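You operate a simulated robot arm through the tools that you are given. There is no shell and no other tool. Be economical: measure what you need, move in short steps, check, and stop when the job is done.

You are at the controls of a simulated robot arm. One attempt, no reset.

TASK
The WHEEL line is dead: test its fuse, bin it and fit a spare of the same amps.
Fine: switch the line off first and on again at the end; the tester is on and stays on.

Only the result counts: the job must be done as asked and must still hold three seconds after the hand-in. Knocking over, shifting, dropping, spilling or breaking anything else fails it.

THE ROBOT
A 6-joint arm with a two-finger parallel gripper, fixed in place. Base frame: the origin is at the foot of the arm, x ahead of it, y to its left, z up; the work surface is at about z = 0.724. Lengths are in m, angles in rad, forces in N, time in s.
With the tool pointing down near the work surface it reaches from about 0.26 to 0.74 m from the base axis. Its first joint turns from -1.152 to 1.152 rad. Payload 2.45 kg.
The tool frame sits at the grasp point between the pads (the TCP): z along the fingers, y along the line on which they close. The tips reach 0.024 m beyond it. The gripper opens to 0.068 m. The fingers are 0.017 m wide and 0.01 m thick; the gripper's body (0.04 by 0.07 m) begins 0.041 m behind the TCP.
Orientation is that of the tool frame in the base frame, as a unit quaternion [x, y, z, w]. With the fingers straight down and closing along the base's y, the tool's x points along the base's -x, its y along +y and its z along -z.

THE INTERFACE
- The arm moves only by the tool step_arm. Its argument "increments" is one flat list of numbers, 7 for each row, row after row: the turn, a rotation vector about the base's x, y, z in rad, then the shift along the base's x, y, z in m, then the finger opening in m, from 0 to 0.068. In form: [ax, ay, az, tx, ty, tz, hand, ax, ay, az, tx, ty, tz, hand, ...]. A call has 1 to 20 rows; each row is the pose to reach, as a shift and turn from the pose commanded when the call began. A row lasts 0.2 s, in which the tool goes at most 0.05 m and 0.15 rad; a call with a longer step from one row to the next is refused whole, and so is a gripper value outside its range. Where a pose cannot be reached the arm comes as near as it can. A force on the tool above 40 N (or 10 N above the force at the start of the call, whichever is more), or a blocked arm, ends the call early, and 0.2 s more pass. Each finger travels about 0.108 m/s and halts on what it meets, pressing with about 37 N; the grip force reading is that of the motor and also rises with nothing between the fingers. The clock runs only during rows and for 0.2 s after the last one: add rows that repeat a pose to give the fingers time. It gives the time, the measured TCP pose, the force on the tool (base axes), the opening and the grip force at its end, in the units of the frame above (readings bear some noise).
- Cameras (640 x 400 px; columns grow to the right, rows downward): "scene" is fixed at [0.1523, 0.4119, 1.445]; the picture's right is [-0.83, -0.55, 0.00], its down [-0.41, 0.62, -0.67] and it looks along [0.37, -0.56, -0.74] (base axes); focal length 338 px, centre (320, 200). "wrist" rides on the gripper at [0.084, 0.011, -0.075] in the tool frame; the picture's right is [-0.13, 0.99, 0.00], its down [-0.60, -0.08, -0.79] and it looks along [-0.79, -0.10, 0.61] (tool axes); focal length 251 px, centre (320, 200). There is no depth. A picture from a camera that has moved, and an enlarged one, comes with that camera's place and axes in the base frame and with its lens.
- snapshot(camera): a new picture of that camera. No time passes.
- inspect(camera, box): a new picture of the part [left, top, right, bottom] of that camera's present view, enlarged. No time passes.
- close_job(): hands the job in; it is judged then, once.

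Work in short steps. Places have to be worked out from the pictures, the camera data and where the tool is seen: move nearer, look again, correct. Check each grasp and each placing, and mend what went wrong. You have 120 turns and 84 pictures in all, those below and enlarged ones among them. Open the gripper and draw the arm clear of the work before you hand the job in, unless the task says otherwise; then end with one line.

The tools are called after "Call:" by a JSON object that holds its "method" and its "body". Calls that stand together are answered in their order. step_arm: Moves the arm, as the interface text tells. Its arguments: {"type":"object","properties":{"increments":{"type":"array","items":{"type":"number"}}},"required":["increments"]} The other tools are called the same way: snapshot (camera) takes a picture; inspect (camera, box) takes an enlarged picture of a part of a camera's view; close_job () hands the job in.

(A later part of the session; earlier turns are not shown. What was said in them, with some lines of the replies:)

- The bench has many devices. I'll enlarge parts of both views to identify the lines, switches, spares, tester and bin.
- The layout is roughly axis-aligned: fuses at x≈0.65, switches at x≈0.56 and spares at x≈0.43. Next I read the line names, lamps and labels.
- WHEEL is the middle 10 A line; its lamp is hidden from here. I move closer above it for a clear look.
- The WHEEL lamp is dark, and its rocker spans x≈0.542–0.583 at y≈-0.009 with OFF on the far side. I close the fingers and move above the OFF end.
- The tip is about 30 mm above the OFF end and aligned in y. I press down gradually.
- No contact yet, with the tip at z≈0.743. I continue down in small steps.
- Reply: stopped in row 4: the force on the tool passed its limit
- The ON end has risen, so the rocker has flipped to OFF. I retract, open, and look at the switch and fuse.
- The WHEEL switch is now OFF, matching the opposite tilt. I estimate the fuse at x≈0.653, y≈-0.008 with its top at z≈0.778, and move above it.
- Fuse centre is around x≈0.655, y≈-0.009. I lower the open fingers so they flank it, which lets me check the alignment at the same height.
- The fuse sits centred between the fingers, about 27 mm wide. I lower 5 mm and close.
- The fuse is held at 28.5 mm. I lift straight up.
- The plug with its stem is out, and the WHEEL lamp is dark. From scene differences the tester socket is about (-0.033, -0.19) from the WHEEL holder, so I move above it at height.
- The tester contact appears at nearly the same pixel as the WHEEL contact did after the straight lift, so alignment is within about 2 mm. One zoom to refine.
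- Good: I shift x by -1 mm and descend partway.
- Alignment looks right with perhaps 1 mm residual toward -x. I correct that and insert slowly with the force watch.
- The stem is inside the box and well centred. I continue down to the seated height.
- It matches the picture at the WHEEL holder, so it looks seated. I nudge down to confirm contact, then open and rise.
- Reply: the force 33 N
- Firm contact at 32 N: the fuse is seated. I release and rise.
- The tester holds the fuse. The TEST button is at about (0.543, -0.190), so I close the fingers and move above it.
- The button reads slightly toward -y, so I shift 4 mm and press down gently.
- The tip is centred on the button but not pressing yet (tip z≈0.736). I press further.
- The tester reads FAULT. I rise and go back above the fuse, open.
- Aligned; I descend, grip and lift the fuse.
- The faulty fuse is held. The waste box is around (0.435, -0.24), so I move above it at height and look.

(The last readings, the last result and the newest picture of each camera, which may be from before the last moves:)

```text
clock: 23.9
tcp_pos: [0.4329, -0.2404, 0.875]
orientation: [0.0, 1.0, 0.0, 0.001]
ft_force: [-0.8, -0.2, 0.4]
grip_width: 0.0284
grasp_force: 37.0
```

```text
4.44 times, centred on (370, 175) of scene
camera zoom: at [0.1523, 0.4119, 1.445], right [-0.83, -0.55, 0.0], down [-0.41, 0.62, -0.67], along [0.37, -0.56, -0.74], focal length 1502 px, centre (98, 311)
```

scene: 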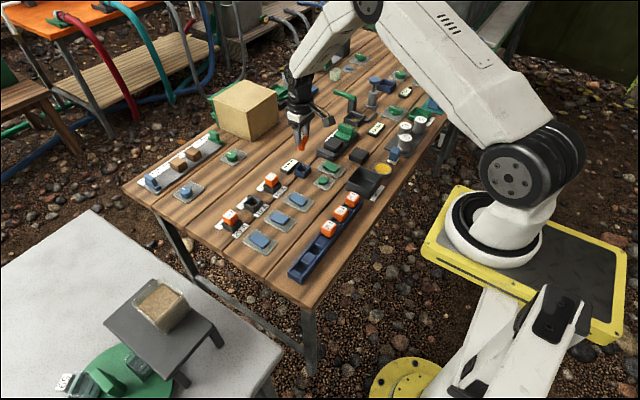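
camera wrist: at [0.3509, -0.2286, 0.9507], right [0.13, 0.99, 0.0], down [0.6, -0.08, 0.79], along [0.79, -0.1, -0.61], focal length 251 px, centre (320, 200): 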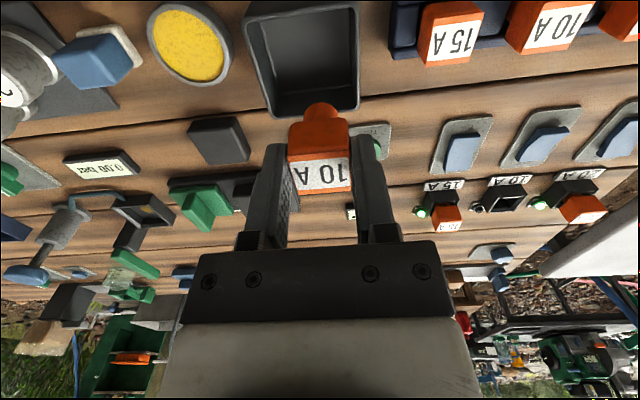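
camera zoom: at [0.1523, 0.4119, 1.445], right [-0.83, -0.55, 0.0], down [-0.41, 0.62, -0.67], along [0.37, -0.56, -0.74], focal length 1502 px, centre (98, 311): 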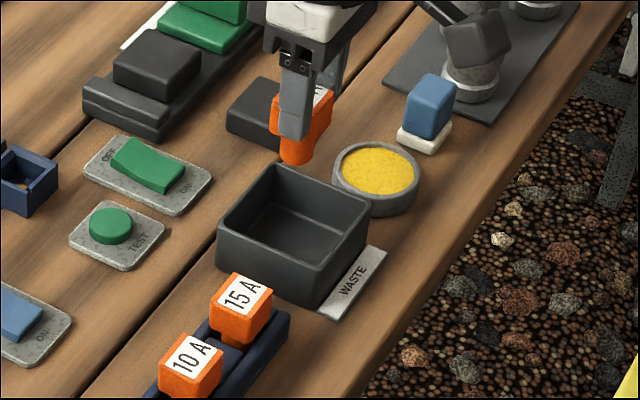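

Bin centre is about (0.431, -0.246). I lower the fuse inside and release with a small opening so the fingers clear the walls.

Call:
{"method": "step_arm", "body": {"increments": [0, 0, 0, -0.002, -0.006, -0.03, 0, 0, 0, 0, -0.002, -0.006, -0.06, 0, 0, 0, 0, -0.002, -0.006, -0.083, 0, 0, 0, 0, -0.002, -0.006, -0.088, 0, 0, 0, 0, -0.002, -0.006, -0.088, 0]}}

Call:
{"method": "snapshot", "body": {"camera": "wrist"}}

Call:
{"method": "inspect", "body": {"camera": "scene", "box": [320, 130, 420, 220]}}

```text
clock: 25.1
tcp_pos: [0.4322, -0.2447, 0.785]
orientation: [0.0, 1.0, 0.0, 0.001]
ft_force: [0.7, 0.1, -0.4]
grip_width: 0.0284
grasp_force: 37.0
```

```text
38 pictures are left
camera wrist: at [0.35, -0.2339, 0.862], right [0.13, 0.99, 0.0], down [0.6, -0.08, 0.79], along [0.79, -0.1, -0.61], focal length 251 px, centre (320, 200)
```

wrist: 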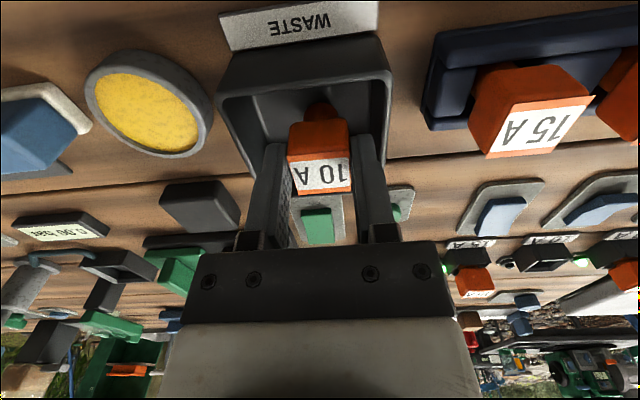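

```text
4.44 times, centred on (370, 175) of scene
camera zoom: at [0.1523, 0.4119, 1.445], right [-0.83, -0.55, 0.0], down [-0.41, 0.62, -0.67], along [0.37, -0.56, -0.74], focal length 1502 px, centre (98, 311)
```

zoom: 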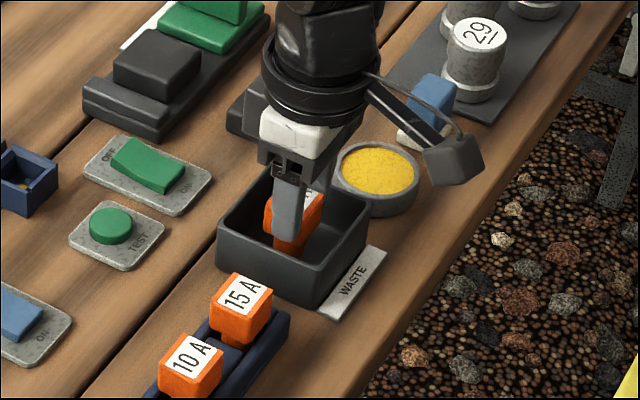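

It is well inside the box. I lower a bit more, release, and rise.

Call:
{"method": "step_arm", "body": {"increments": [0, 0, 0, 0, 0, -0.007, 0, 0, 0, 0, 0, 0, -0.009, 0, 0, 0, 0, 0, 0, -0.009, 0.042, 0, 0, 0, 0, 0, -0.009, 0.042, 0, 0, 0, 0, 0, 0.02, 0.042, 0, 0, 0, 0, 0, 0.06, 0.042, 0, 0, 0, 0, 0, 0.095, 0.05]}}

Call:
{"method": "snapshot", "body": {"camera": "wrist"}}

Call:
{"method": "inspect", "body": {"camera": "scene", "box": [280, 150, 420, 260]}}

```text
clock: 26.7
tcp_pos: [0.4325, -0.2456, 0.8804]
orientation: [0.001, 1.0, 0.0, 0.0]
ft_force: [0.7, 0.5, -0.3]
grip_width: 0.05
grasp_force: 0.1
```

```text
36 pictures are left
camera wrist: at [0.35, -0.2331, 0.9573], right [0.13, 0.99, 0.0], down [0.6, -0.08, 0.79], along [0.79, -0.1, -0.61], focal length 251 px, centre (320, 200)
```

wrist: 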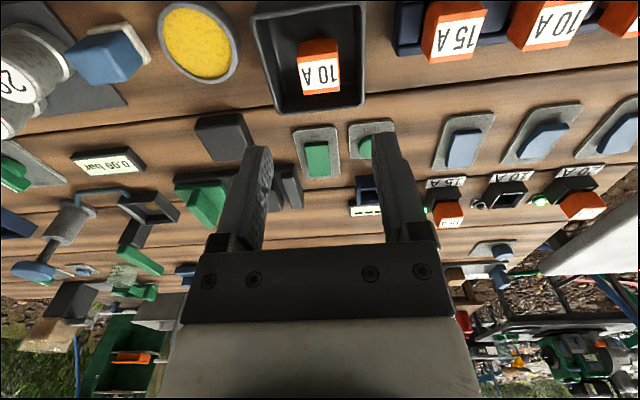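

```text
3.64 times, centred on (350, 205) of scene
camera zoom: at [0.1523, 0.4119, 1.445], right [-0.83, -0.55, 0.0], down [-0.41, 0.62, -0.67], along [0.37, -0.56, -0.74], focal length 1229 px, centre (211, 182)
```

zoom: 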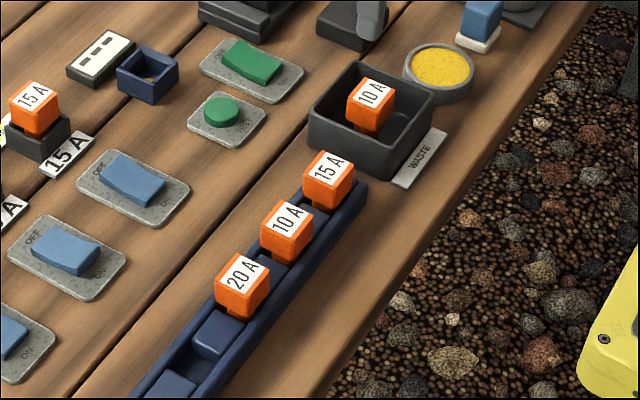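

The faulty fuse is in the bin. The 10 A spare is at about (0.426, -0.099), with ~59 mm spacing to its neighbours, so I move above it.

Call:
{"method": "step_arm", "body": {"increments": [0, 0, 0, -0.001, 0.036, 0, 0.05, 0, 0, 0, -0.003, 0.073, 0, 0.05, 0, 0, 0, -0.004, 0.11, 0, 0.05, 0, 0, 0, -0.006, 0.146, 0, 0.05, 0, 0, 0, -0.006, 0.146, -0.03, 0.047, 0, 0, 0, -0.006, 0.146, -0.03, 0.047]}}

Call:
{"method": "snapshot", "body": {"camera": "wrist"}}

Call:
{"method": "inspect", "body": {"camera": "scene", "box": [290, 160, 390, 250]}}

```text
clock: 28.1
tcp_pos: [0.4272, -0.0998, 0.8508]
orientation: [0.0, 1.0, 0.001, 0.001]
ft_force: [-0.3, -0.3, -0.1]
grip_width: 0.0472
grasp_force: 0.0
```

```text
34 pictures are left
camera wrist: at [0.3439, -0.0878, 0.9283], right [0.13, 0.99, 0.0], down [0.6, -0.08, 0.79], along [0.79, -0.1, -0.61], focal length 251 px, centre (320, 200)
```

wrist: 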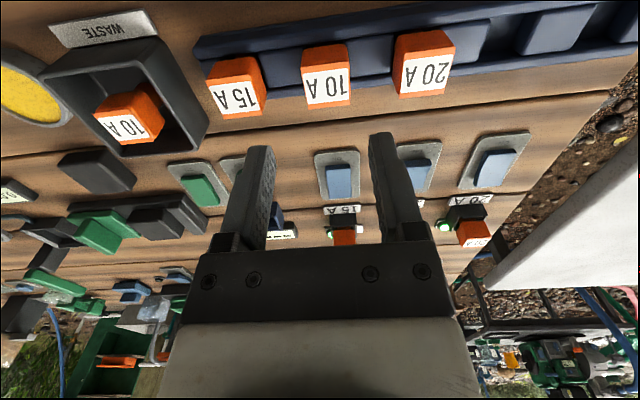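

```text
4.44 times, centred on (340, 205) of scene
camera zoom: at [0.1523, 0.4119, 1.445], right [-0.83, -0.55, 0.0], down [-0.41, 0.62, -0.67], along [0.37, -0.56, -0.74], focal length 1502 px, centre (231, 178)
```

zoom: 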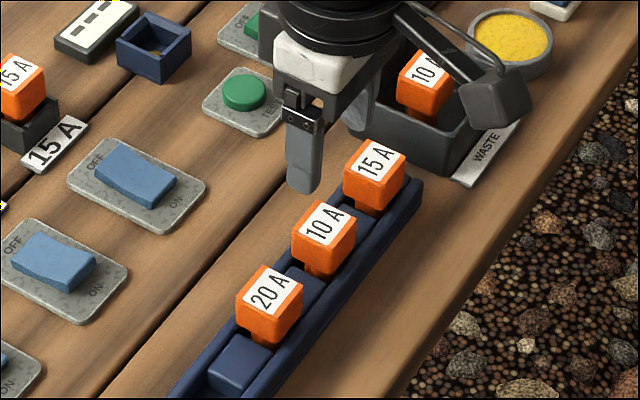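

Relative to the earlier aligned view, the spare is about 4.5 mm to +y and ~2 mm nearer. I correct this and lower partway.

Call:
{"method": "step_arm", "body": {"increments": [0, 0, 0, -0.002, 0.0045, -0.02, 0.047, 0, 0, 0, -0.002, 0.0045, -0.042, 0.047, 0, 0, 0, -0.002, 0.0045, -0.042, 0.047]}}

Call:
{"method": "inspect", "body": {"camera": "wrist", "box": [200, 50, 440, 200]}}

Call:
{"method": "inspect", "body": {"camera": "scene", "box": [290, 160, 390, 250]}}

```text
clock: 28.9
tcp_pos: [0.4249, -0.0945, 0.8093]
orientation: [0.0, 1.0, 0.001, 0.0]
ft_force: [0.6, -0.3, -0.7]
grip_width: 0.0474
grasp_force: 0.0
```

```text
2.67 times, centred on (320, 125) of wrist
camera zoom: at [0.3419, -0.0834, 0.8859], right [0.13, 0.99, 0.0], down [0.6, -0.08, 0.79], along [0.79, -0.1, -0.61], focal length 670 px, centre (320, 400)
```

zoom: 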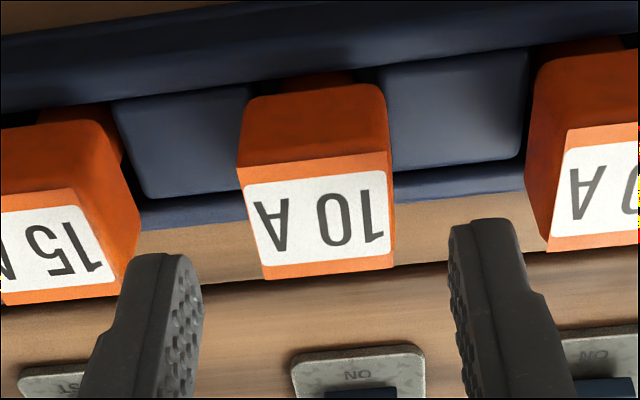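

```text
4.44 times, centred on (340, 205) of scene
camera zoom: at [0.1523, 0.4119, 1.445], right [-0.83, -0.55, 0.0], down [-0.41, 0.62, -0.67], along [0.37, -0.56, -0.74], focal length 1502 px, centre (231, 178)
```

zoom: 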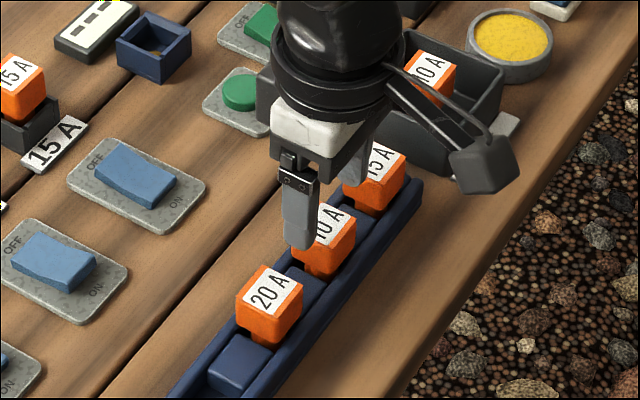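

Well centred. I lower another 18 mm and compare with the earlier grasp view.

Call:
{"method": "step_arm", "body": {"increments": [0, 0, 0, 0, -0.0005, -0.01, 0.047, 0, 0, 0, 0, -0.0005, -0.018, 0.047, 0, 0, 0, 0, -0.0005, -0.018, 0.047]}}

Call:
{"method": "inspect", "body": {"camera": "wrist", "box": [200, 50, 440, 200]}}

Call:
{"method": "inspect", "body": {"camera": "scene", "box": [300, 180, 370, 240]}}

```text
clock: 29.7
tcp_pos: [0.4256, -0.0967, 0.7918]
orientation: [0.0, 1.0, 0.0, 0.001]
ft_force: [0.1, -0.5, 0.4]
grip_width: 0.0469
grasp_force: 0.1
```

```text
2.67 times, centred on (320, 125) of wrist
camera zoom: at [0.3422, -0.0841, 0.8679], right [0.13, 0.99, 0.0], down [0.6, -0.08, 0.79], along [0.79, -0.1, -0.61], focal length 670 px, centre (320, 400)
```

zoom: 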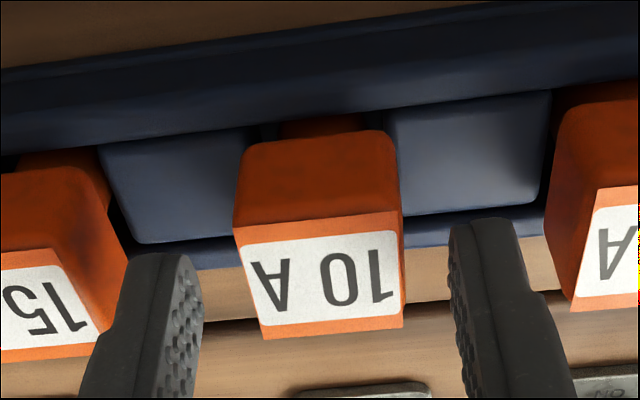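

```text
6.67 times, centred on (335, 210) of scene
camera zoom: at [0.1523, 0.4119, 1.445], right [-0.83, -0.55, 0.0], down [-0.41, 0.62, -0.67], along [0.37, -0.56, -0.74], focal length 2253 px, centre (220, 133)
```

zoom: 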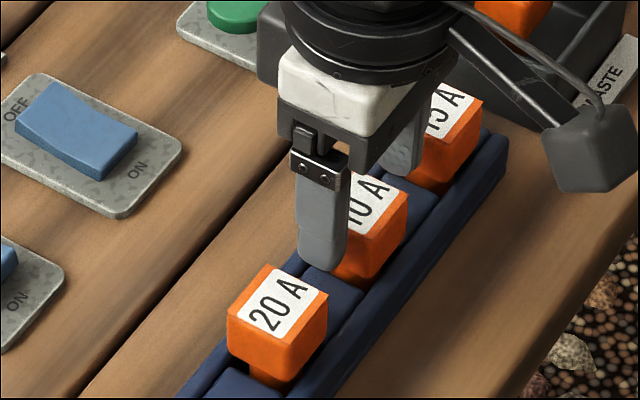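

To reproduce the earlier fuse-to-tool relation I need about -4 mm in x and -6 mm in z. I adjust, look, then close.

Call:
{"method": "step_arm", "body": {"increments": [0, 0, 0, -0.0042, 0.0007, -0.003, 0.047, 0, 0, 0, -0.0042, 0.0007, -0.006, 0.047, 0, 0, 0, -0.0042, 0.0007, -0.006, 0.047]}}

Call:
{"method": "inspect", "body": {"camera": "wrist", "box": [200, 50, 440, 200]}}

```text
clock: 30.5
tcp_pos: [0.4206, -0.0944, 0.7859]
orientation: [0.001, 1.0, 0.0, 0.0]
ft_force: [-0.5, 0.4, -0.8]
grip_width: 0.0471
grasp_force: 0.0
```

```text
2.67 times, centred on (320, 125) of wrist
camera zoom: at [0.3379, -0.0831, 0.8617], right [0.13, 0.99, 0.0], down [0.6, -0.08, 0.79], along [0.79, -0.1, -0.61], focal length 670 px, centre (320, 400)
```

zoom: 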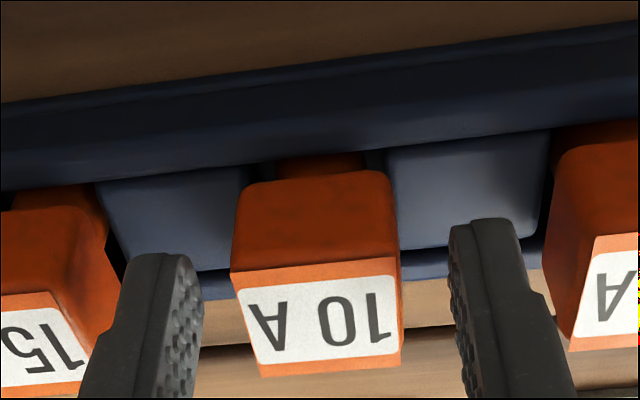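

Nearly identical now; a final -1 mm / -1.4 mm tweak, then close.

Call:
{"method": "step_arm", "body": {"increments": [0, 0, 0, -0.001, 0, -0.0014, 0.047, 0, 0, 0, -0.001, 0, -0.0014, 0.02, 0, 0, 0, -0.001, 0, -0.0014, 0, 0, 0, 0, -0.001, 0, -0.0014, 0]}}

Call:
{"method": "inspect", "body": {"camera": "wrist", "box": [200, 50, 440, 200]}}

```text
clock: 31.5
tcp_pos: [0.42, -0.0949, 0.7834]
orientation: [0.0, 1.0, 0.0, 0.0]
ft_force: [0.9, 0.5, 1.1]
grip_width: 0.0286
grasp_force: 36.8
```

```text
2.67 times, centred on (320, 125) of wrist
camera zoom: at [0.3367, -0.0832, 0.8603], right [0.13, 0.99, 0.0], down [0.6, -0.08, 0.79], along [0.79, -0.1, -0.61], focal length 670 px, centre (320, 400)
```

zoom: 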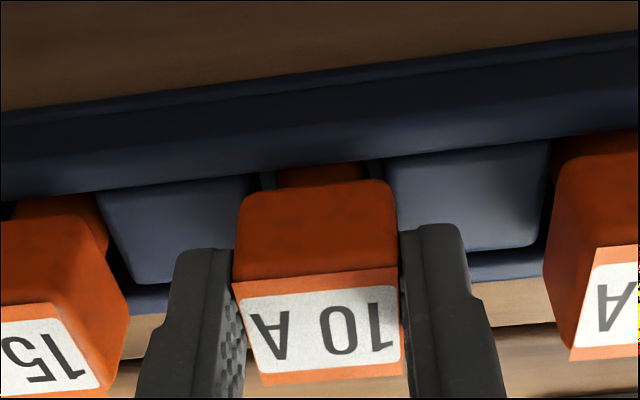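

The spare is gripped with nearly identical relation to the tool as the old one. I lift straight up.

Call:
{"method": "step_arm", "body": {"increments": [0, 0, 0, 0, 0, 0.01, 0, 0, 0, 0, 0, 0, 0.03, 0, 0, 0, 0, 0, 0, 0.06, 0, 0, 0, 0, 0, 0, 0.09, 0]}}

Call:
{"method": "inspect", "body": {"camera": "scene", "box": [280, 130, 400, 240]}}

```text
clock: 32.5
tcp_pos: [0.419, -0.0945, 0.8742]
orientation: [0.0, 1.0, 0.0, 0.0]
ft_force: [0.4, 0.0, -0.6]
grip_width: 0.0288
grasp_force: 37.3
```

```text
3.64 times, centred on (340, 185) of scene
camera zoom: at [0.1523, 0.4119, 1.445], right [-0.83, -0.55, 0.0], down [-0.41, 0.62, -0.67], along [0.37, -0.56, -0.74], focal length 1229 px, centre (247, 254)
```

zoom: 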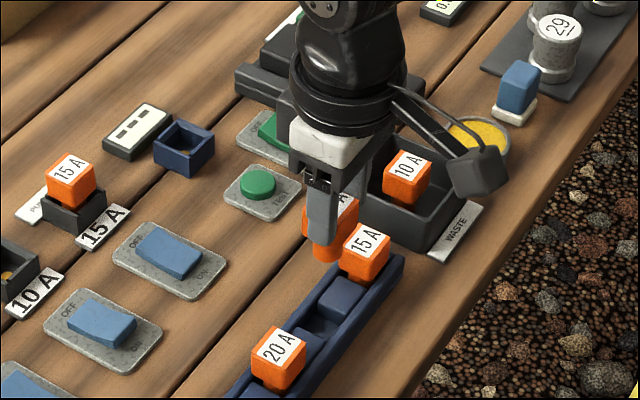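

The spare is out and the neighbours are undisturbed. I carry it to above the WHEEL holder.

Call:
{"method": "step_arm", "body": {"increments": [0, 0, 0, 0.04, 0.0144, 0, 0, 0, 0, 0, 0.08, 0.0288, 0, 0, 0, 0, 0, 0.118, 0.0433, 0, 0, 0, 0, 0, 0.157, 0.0577, 0, 0, 0, 0, 0, 0.197, 0.0721, 0, 0, 0, 0, 0, 0.236, 0.0865, 0, 0, 0, 0, 0, 0.236, 0.0865, 0, 0]}}

Call:
{"method": "snapshot", "body": {"camera": "wrist"}}

Call:
{"method": "inspect", "body": {"camera": "wrist", "box": [240, 0, 400, 200]}}

```text
clock: 34.1
tcp_pos: [0.6547, -0.0083, 0.874]
orientation: [0.0, 1.0, 0.001, 0.0]
ft_force: [0.8, 0.6, 0.4]
grip_width: 0.0286
grasp_force: 37.1
```

```text
25 pictures are left
camera wrist: at [0.5722, 0.0033, 0.9498], right [0.13, 0.99, 0.0], down [0.6, -0.08, 0.79], along [0.79, -0.1, -0.61], focal length 251 px, centre (320, 200)
```

wrist: 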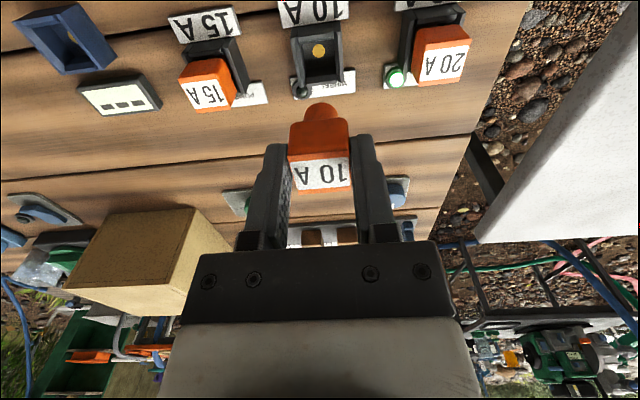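

```text
2.00 times, centred on (320, 100) of wrist
camera zoom: at [0.5722, 0.0033, 0.9498], right [0.13, 0.99, 0.0], down [0.6, -0.08, 0.79], along [0.79, -0.1, -0.61], focal length 503 px, centre (320, 400)
```

zoom: 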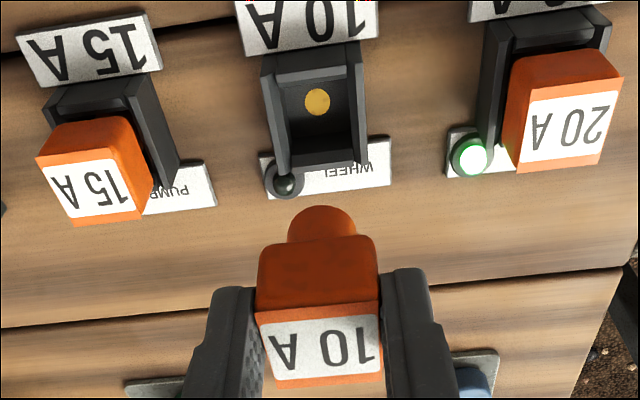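

The contact is at the same pixel as right after extraction, so it's aligned. I descend.

Call:
{"method": "step_arm", "body": {"increments": [0, 0, 0, 0.0003, -0.0005, -0.03, 0, 0, 0, 0, 0.0003, -0.0005, -0.055, 0, 0, 0, 0, 0.0003, -0.0005, -0.07, 0, 0, 0, 0, 0.0003, -0.0005, -0.081, 0, 0, 0, 0, 0.0003, -0.0005, -0.081, 0]}}

Call:
{"method": "inspect", "body": {"camera": "wrist", "box": [240, 0, 400, 200]}}

```text
clock: 35.3
tcp_pos: [0.6556, -0.0091, 0.7925]
orientation: [0.001, 1.0, 0.0, 0.001]
ft_force: [0.9, -0.3, -1.2]
grip_width: 0.0287
grasp_force: 36.7
```

```text
2.00 times, centred on (320, 100) of wrist
camera zoom: at [0.5732, 0.0027, 0.8687], right [0.13, 0.99, 0.0], down [0.6, -0.08, 0.79], along [0.79, -0.1, -0.61], focal length 503 px, centre (320, 400)
```

zoom: 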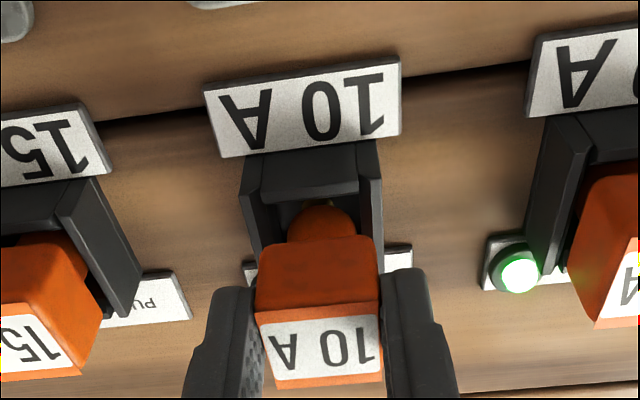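

The stem is centred in the holder; I seat it.

Call:
{"method": "step_arm", "body": {"increments": [0, 0, 0, 0, 0, -0.005, 0, 0, 0, 0, 0, 0, -0.01, 0, 0, 0, 0, 0, 0, -0.014, 0, 0, 0, 0, 0, 0, -0.016, 0]}}

Call:
{"method": "inspect", "body": {"camera": "wrist", "box": [200, 50, 440, 200]}}

```text
clock: 36.3
tcp_pos: [0.6579, -0.0082, 0.7792]
orientation: [0.0, 1.0, 0.0, 0.004]
ft_force: [-7.1, -0.3, 32.2]
grip_width: 0.0288
grasp_force: 37.2
```

```text
2.67 times, centred on (320, 125) of wrist
camera zoom: at [0.5747, 0.0026, 0.8551], right [0.13, 0.99, 0.0], down [0.6, -0.08, 0.8], along [0.79, -0.1, -0.6], focal length 670 px, centre (320, 400)
```

zoom: 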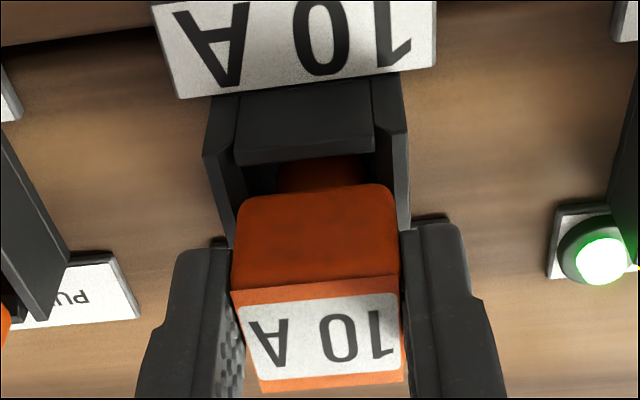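

Contact at the same height as the original seating. I relax, release and rise.

Call:
{"method": "step_arm", "body": {"increments": [0, 0, 0, 0, 0, 0.003, 0, 0, 0, 0, 0, 0, 0.003, 0.05, 0, 0, 0, 0, 0, 0.003, 0.05, 0, 0, 0, 0, 0, 0.03, 0.05, 0, 0, 0, -0.02, 0, 0.07, 0.05, 0, 0, 0, -0.06, 0, 0.09, 0.05]}}

Call:
{"method": "inspect", "body": {"camera": "wrist", "box": [200, 0, 440, 200]}}

Call:
{"method": "inspect", "body": {"camera": "scene", "box": [210, 165, 310, 245]}}

```text
clock: 37.7
tcp_pos: [0.596, -0.0079, 0.8676]
orientation: [0.001, 1.0, 0.0, 0.001]
ft_force: [0.8, 0.2, 0.2]
grip_width: 0.0499
grasp_force: 0.0
```

```text
2.00 times, centred on (320, 100) of wrist
camera zoom: at [0.5126, 0.0026, 0.9437], right [0.13, 0.99, 0.0], down [0.6, -0.08, 0.79], along [0.79, -0.1, -0.61], focal length 503 px, centre (320, 400)
```

zoom: 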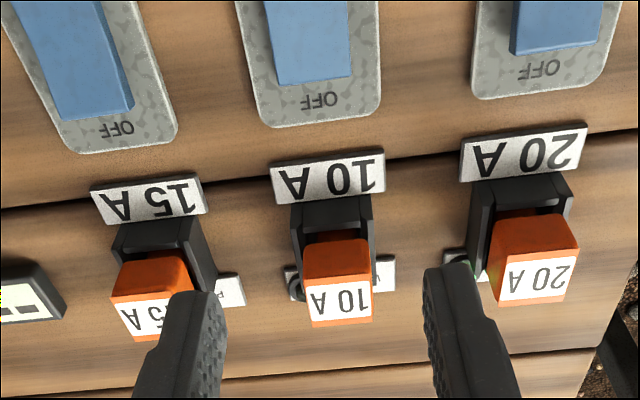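

```text
5.00 times, centred on (260, 205) of scene
camera zoom: at [0.1523, 0.4119, 1.445], right [-0.83, -0.55, 0.0], down [-0.41, 0.62, -0.67], along [0.37, -0.56, -0.74], focal length 1690 px, centre (620, 175)
```

zoom: 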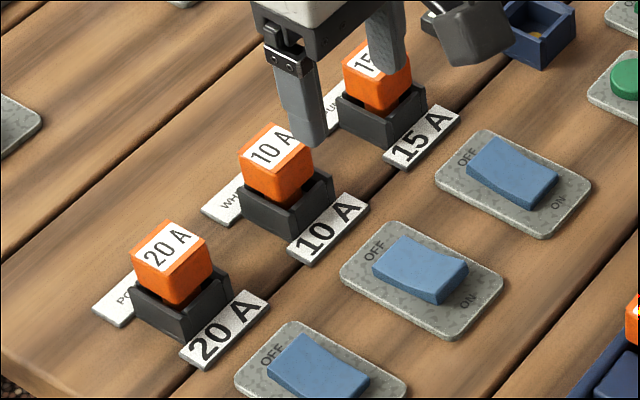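

The spare sits like its neighbours. Now I close the fingers and go above the ON end of the WHEEL rocker (x≈0.55).

Call:
{"method": "step_arm", "body": {"increments": [0, 0, 0, -0.02, 0, 0, 0.02, 0, 0, 0, -0.046, 0, -0.02, 0, 0, 0, 0, -0.046, 0, -0.06, 0, 0, 0, 0, -0.046, 0, -0.085, 0, 0, 0, 0, -0.046, 0, -0.085, 0]}}

Call:
{"method": "inspect", "body": {"camera": "wrist", "box": [220, 0, 420, 150]}}

Call:
{"method": "inspect", "body": {"camera": "scene", "box": [230, 175, 330, 245]}}

```text
clock: 38.9
tcp_pos: [0.5495, -0.0089, 0.7826]
orientation: [0.0, 1.0, 0.0, 0.001]
ft_force: [-0.2, -0.1, 0.0]
grip_width: 0.0
grasp_force: 23.1
```

```text
2.67 times, centred on (320, 75) of wrist
camera zoom: at [0.4667, 0.0027, 0.8578], right [0.13, 0.99, 0.0], down [0.6, -0.08, 0.79], along [0.79, -0.1, -0.61], focal length 670 px, centre (320, 533)
```

zoom: 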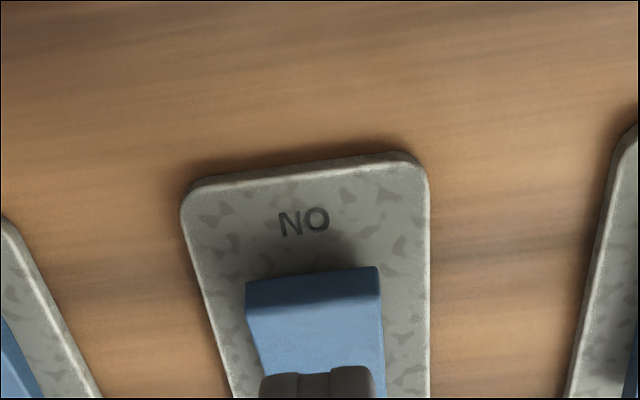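

```text
5.71 times, centred on (280, 210) of scene
camera zoom: at [0.1523, 0.4119, 1.445], right [-0.83, -0.55, 0.0], down [-0.41, 0.62, -0.67], along [0.37, -0.56, -0.74], focal length 1931 px, centre (549, 143)
```

zoom: 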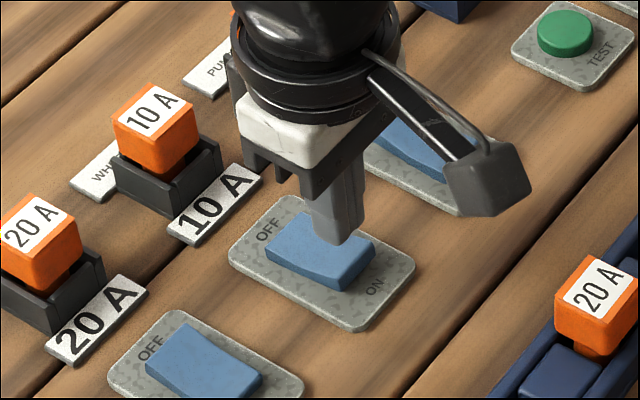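

The tip is over the ON end. I press down gently.

Call:
{"method": "step_arm", "body": {"increments": [0, 0, 0, 0, 0, -0.008, 0, 0, 0, 0, 0, 0, -0.014, 0, 0, 0, 0, 0, 0, -0.018, 0, 0, 0, 0, 0, 0, -0.022, 0, 0, 0, 0, 0, 0, -0.025, 0]}}

Call:
{"method": "inspect", "body": {"camera": "scene", "box": [230, 175, 330, 245]}}

```text
clock: 40.2
tcp_pos: [0.5501, -0.0085, 0.7598]
orientation: [0.0, 1.0, -0.001, 0.0]
ft_force: [-5.5, -0.6, 10.7]
grip_width: 0.0002
grasp_force: 23.4
stopped in row 5: the force on the tool passed its limit (the readings are from after the stop); the commanded pose is now the measured one
```

```text
5.71 times, centred on (280, 210) of scene
camera zoom: at [0.152, 0.4119, 1.445], right [-0.83, -0.55, 0.0], down [-0.41, 0.62, -0.67], along [0.37, -0.56, -0.74], focal length 1931 px, centre (549, 143)
```

zoom: 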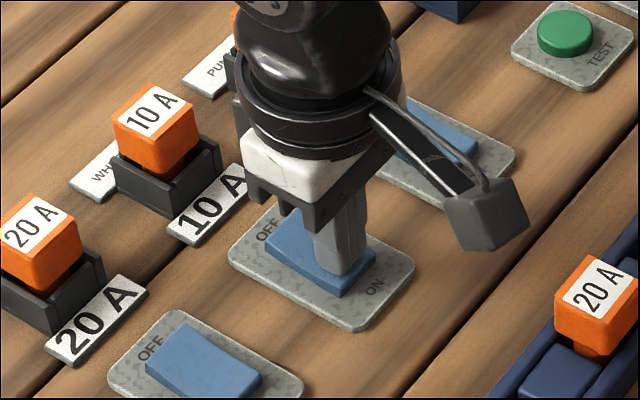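

The rocker bottomed out on the ON side. I rise clear and check the lamp.

Call:
{"method": "step_arm", "body": {"increments": [0, 0, 0, 0, 0, 0.03, 0, 0, 0, 0, 0, 0, 0.07, 0, 0, 0, 0, -0.02, 0, 0.11, 0.03, 0, 0, 0, -0.05, 0, 0.15, 0.06, 0, 0, 0, -0.05, 0, 0.15, 0.068]}}

Call:
{"method": "inspect", "body": {"camera": "wrist", "box": [220, 30, 420, 180]}}

Call:
{"method": "inspect", "body": {"camera": "scene", "box": [210, 120, 410, 280]}}

```text
clock: 41.4
tcp_pos: [0.5008, -0.008, 0.9094]
orientation: [0.0, 1.0, 0.0, 0.0]
ft_force: [0.5, 0.0, 0.6]
grip_width: 0.068
grasp_force: 0.0
```

```text
2.67 times, centred on (320, 105) of wrist
camera zoom: at [0.4178, 0.0025, 0.9866], right [0.13, 0.99, 0.0], down [0.6, -0.08, 0.79], along [0.79, -0.1, -0.61], focal length 670 px, centre (320, 453)
```

zoom: 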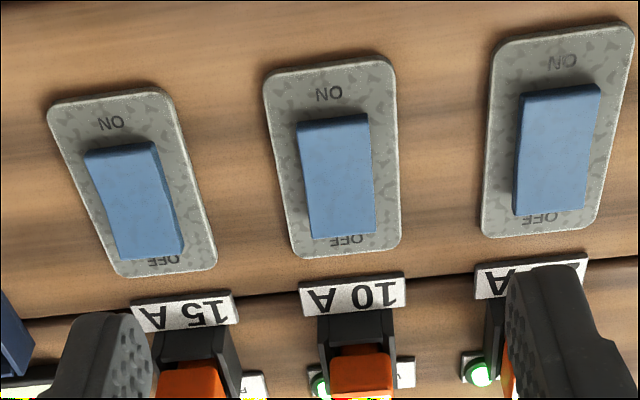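

```text
2.50 times, centred on (310, 200) of scene
camera zoom: at [0.1523, 0.4119, 1.445], right [-0.83, -0.55, 0.0], down [-0.41, 0.62, -0.67], along [0.37, -0.56, -0.74], focal length 845 px, centre (345, 200)
```

zoom: 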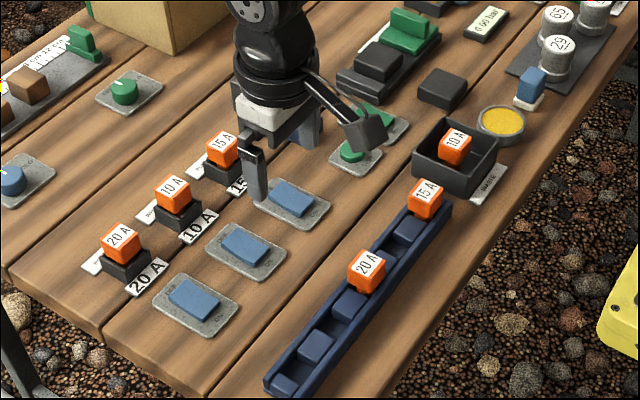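

The WHEEL lamp is green, all three switches are ON, the tester is untouched and on, and the arm is clear with the gripper open. Handing in.

Call:
{"method": "close_job", "body": {}}

```text
The job is handed in.
```

The WHEEL line is live again: its 10 A fuse tested FAULT and is in the waste box, a 10 A spare is fitted, and the line is switched back on with its lamp green.
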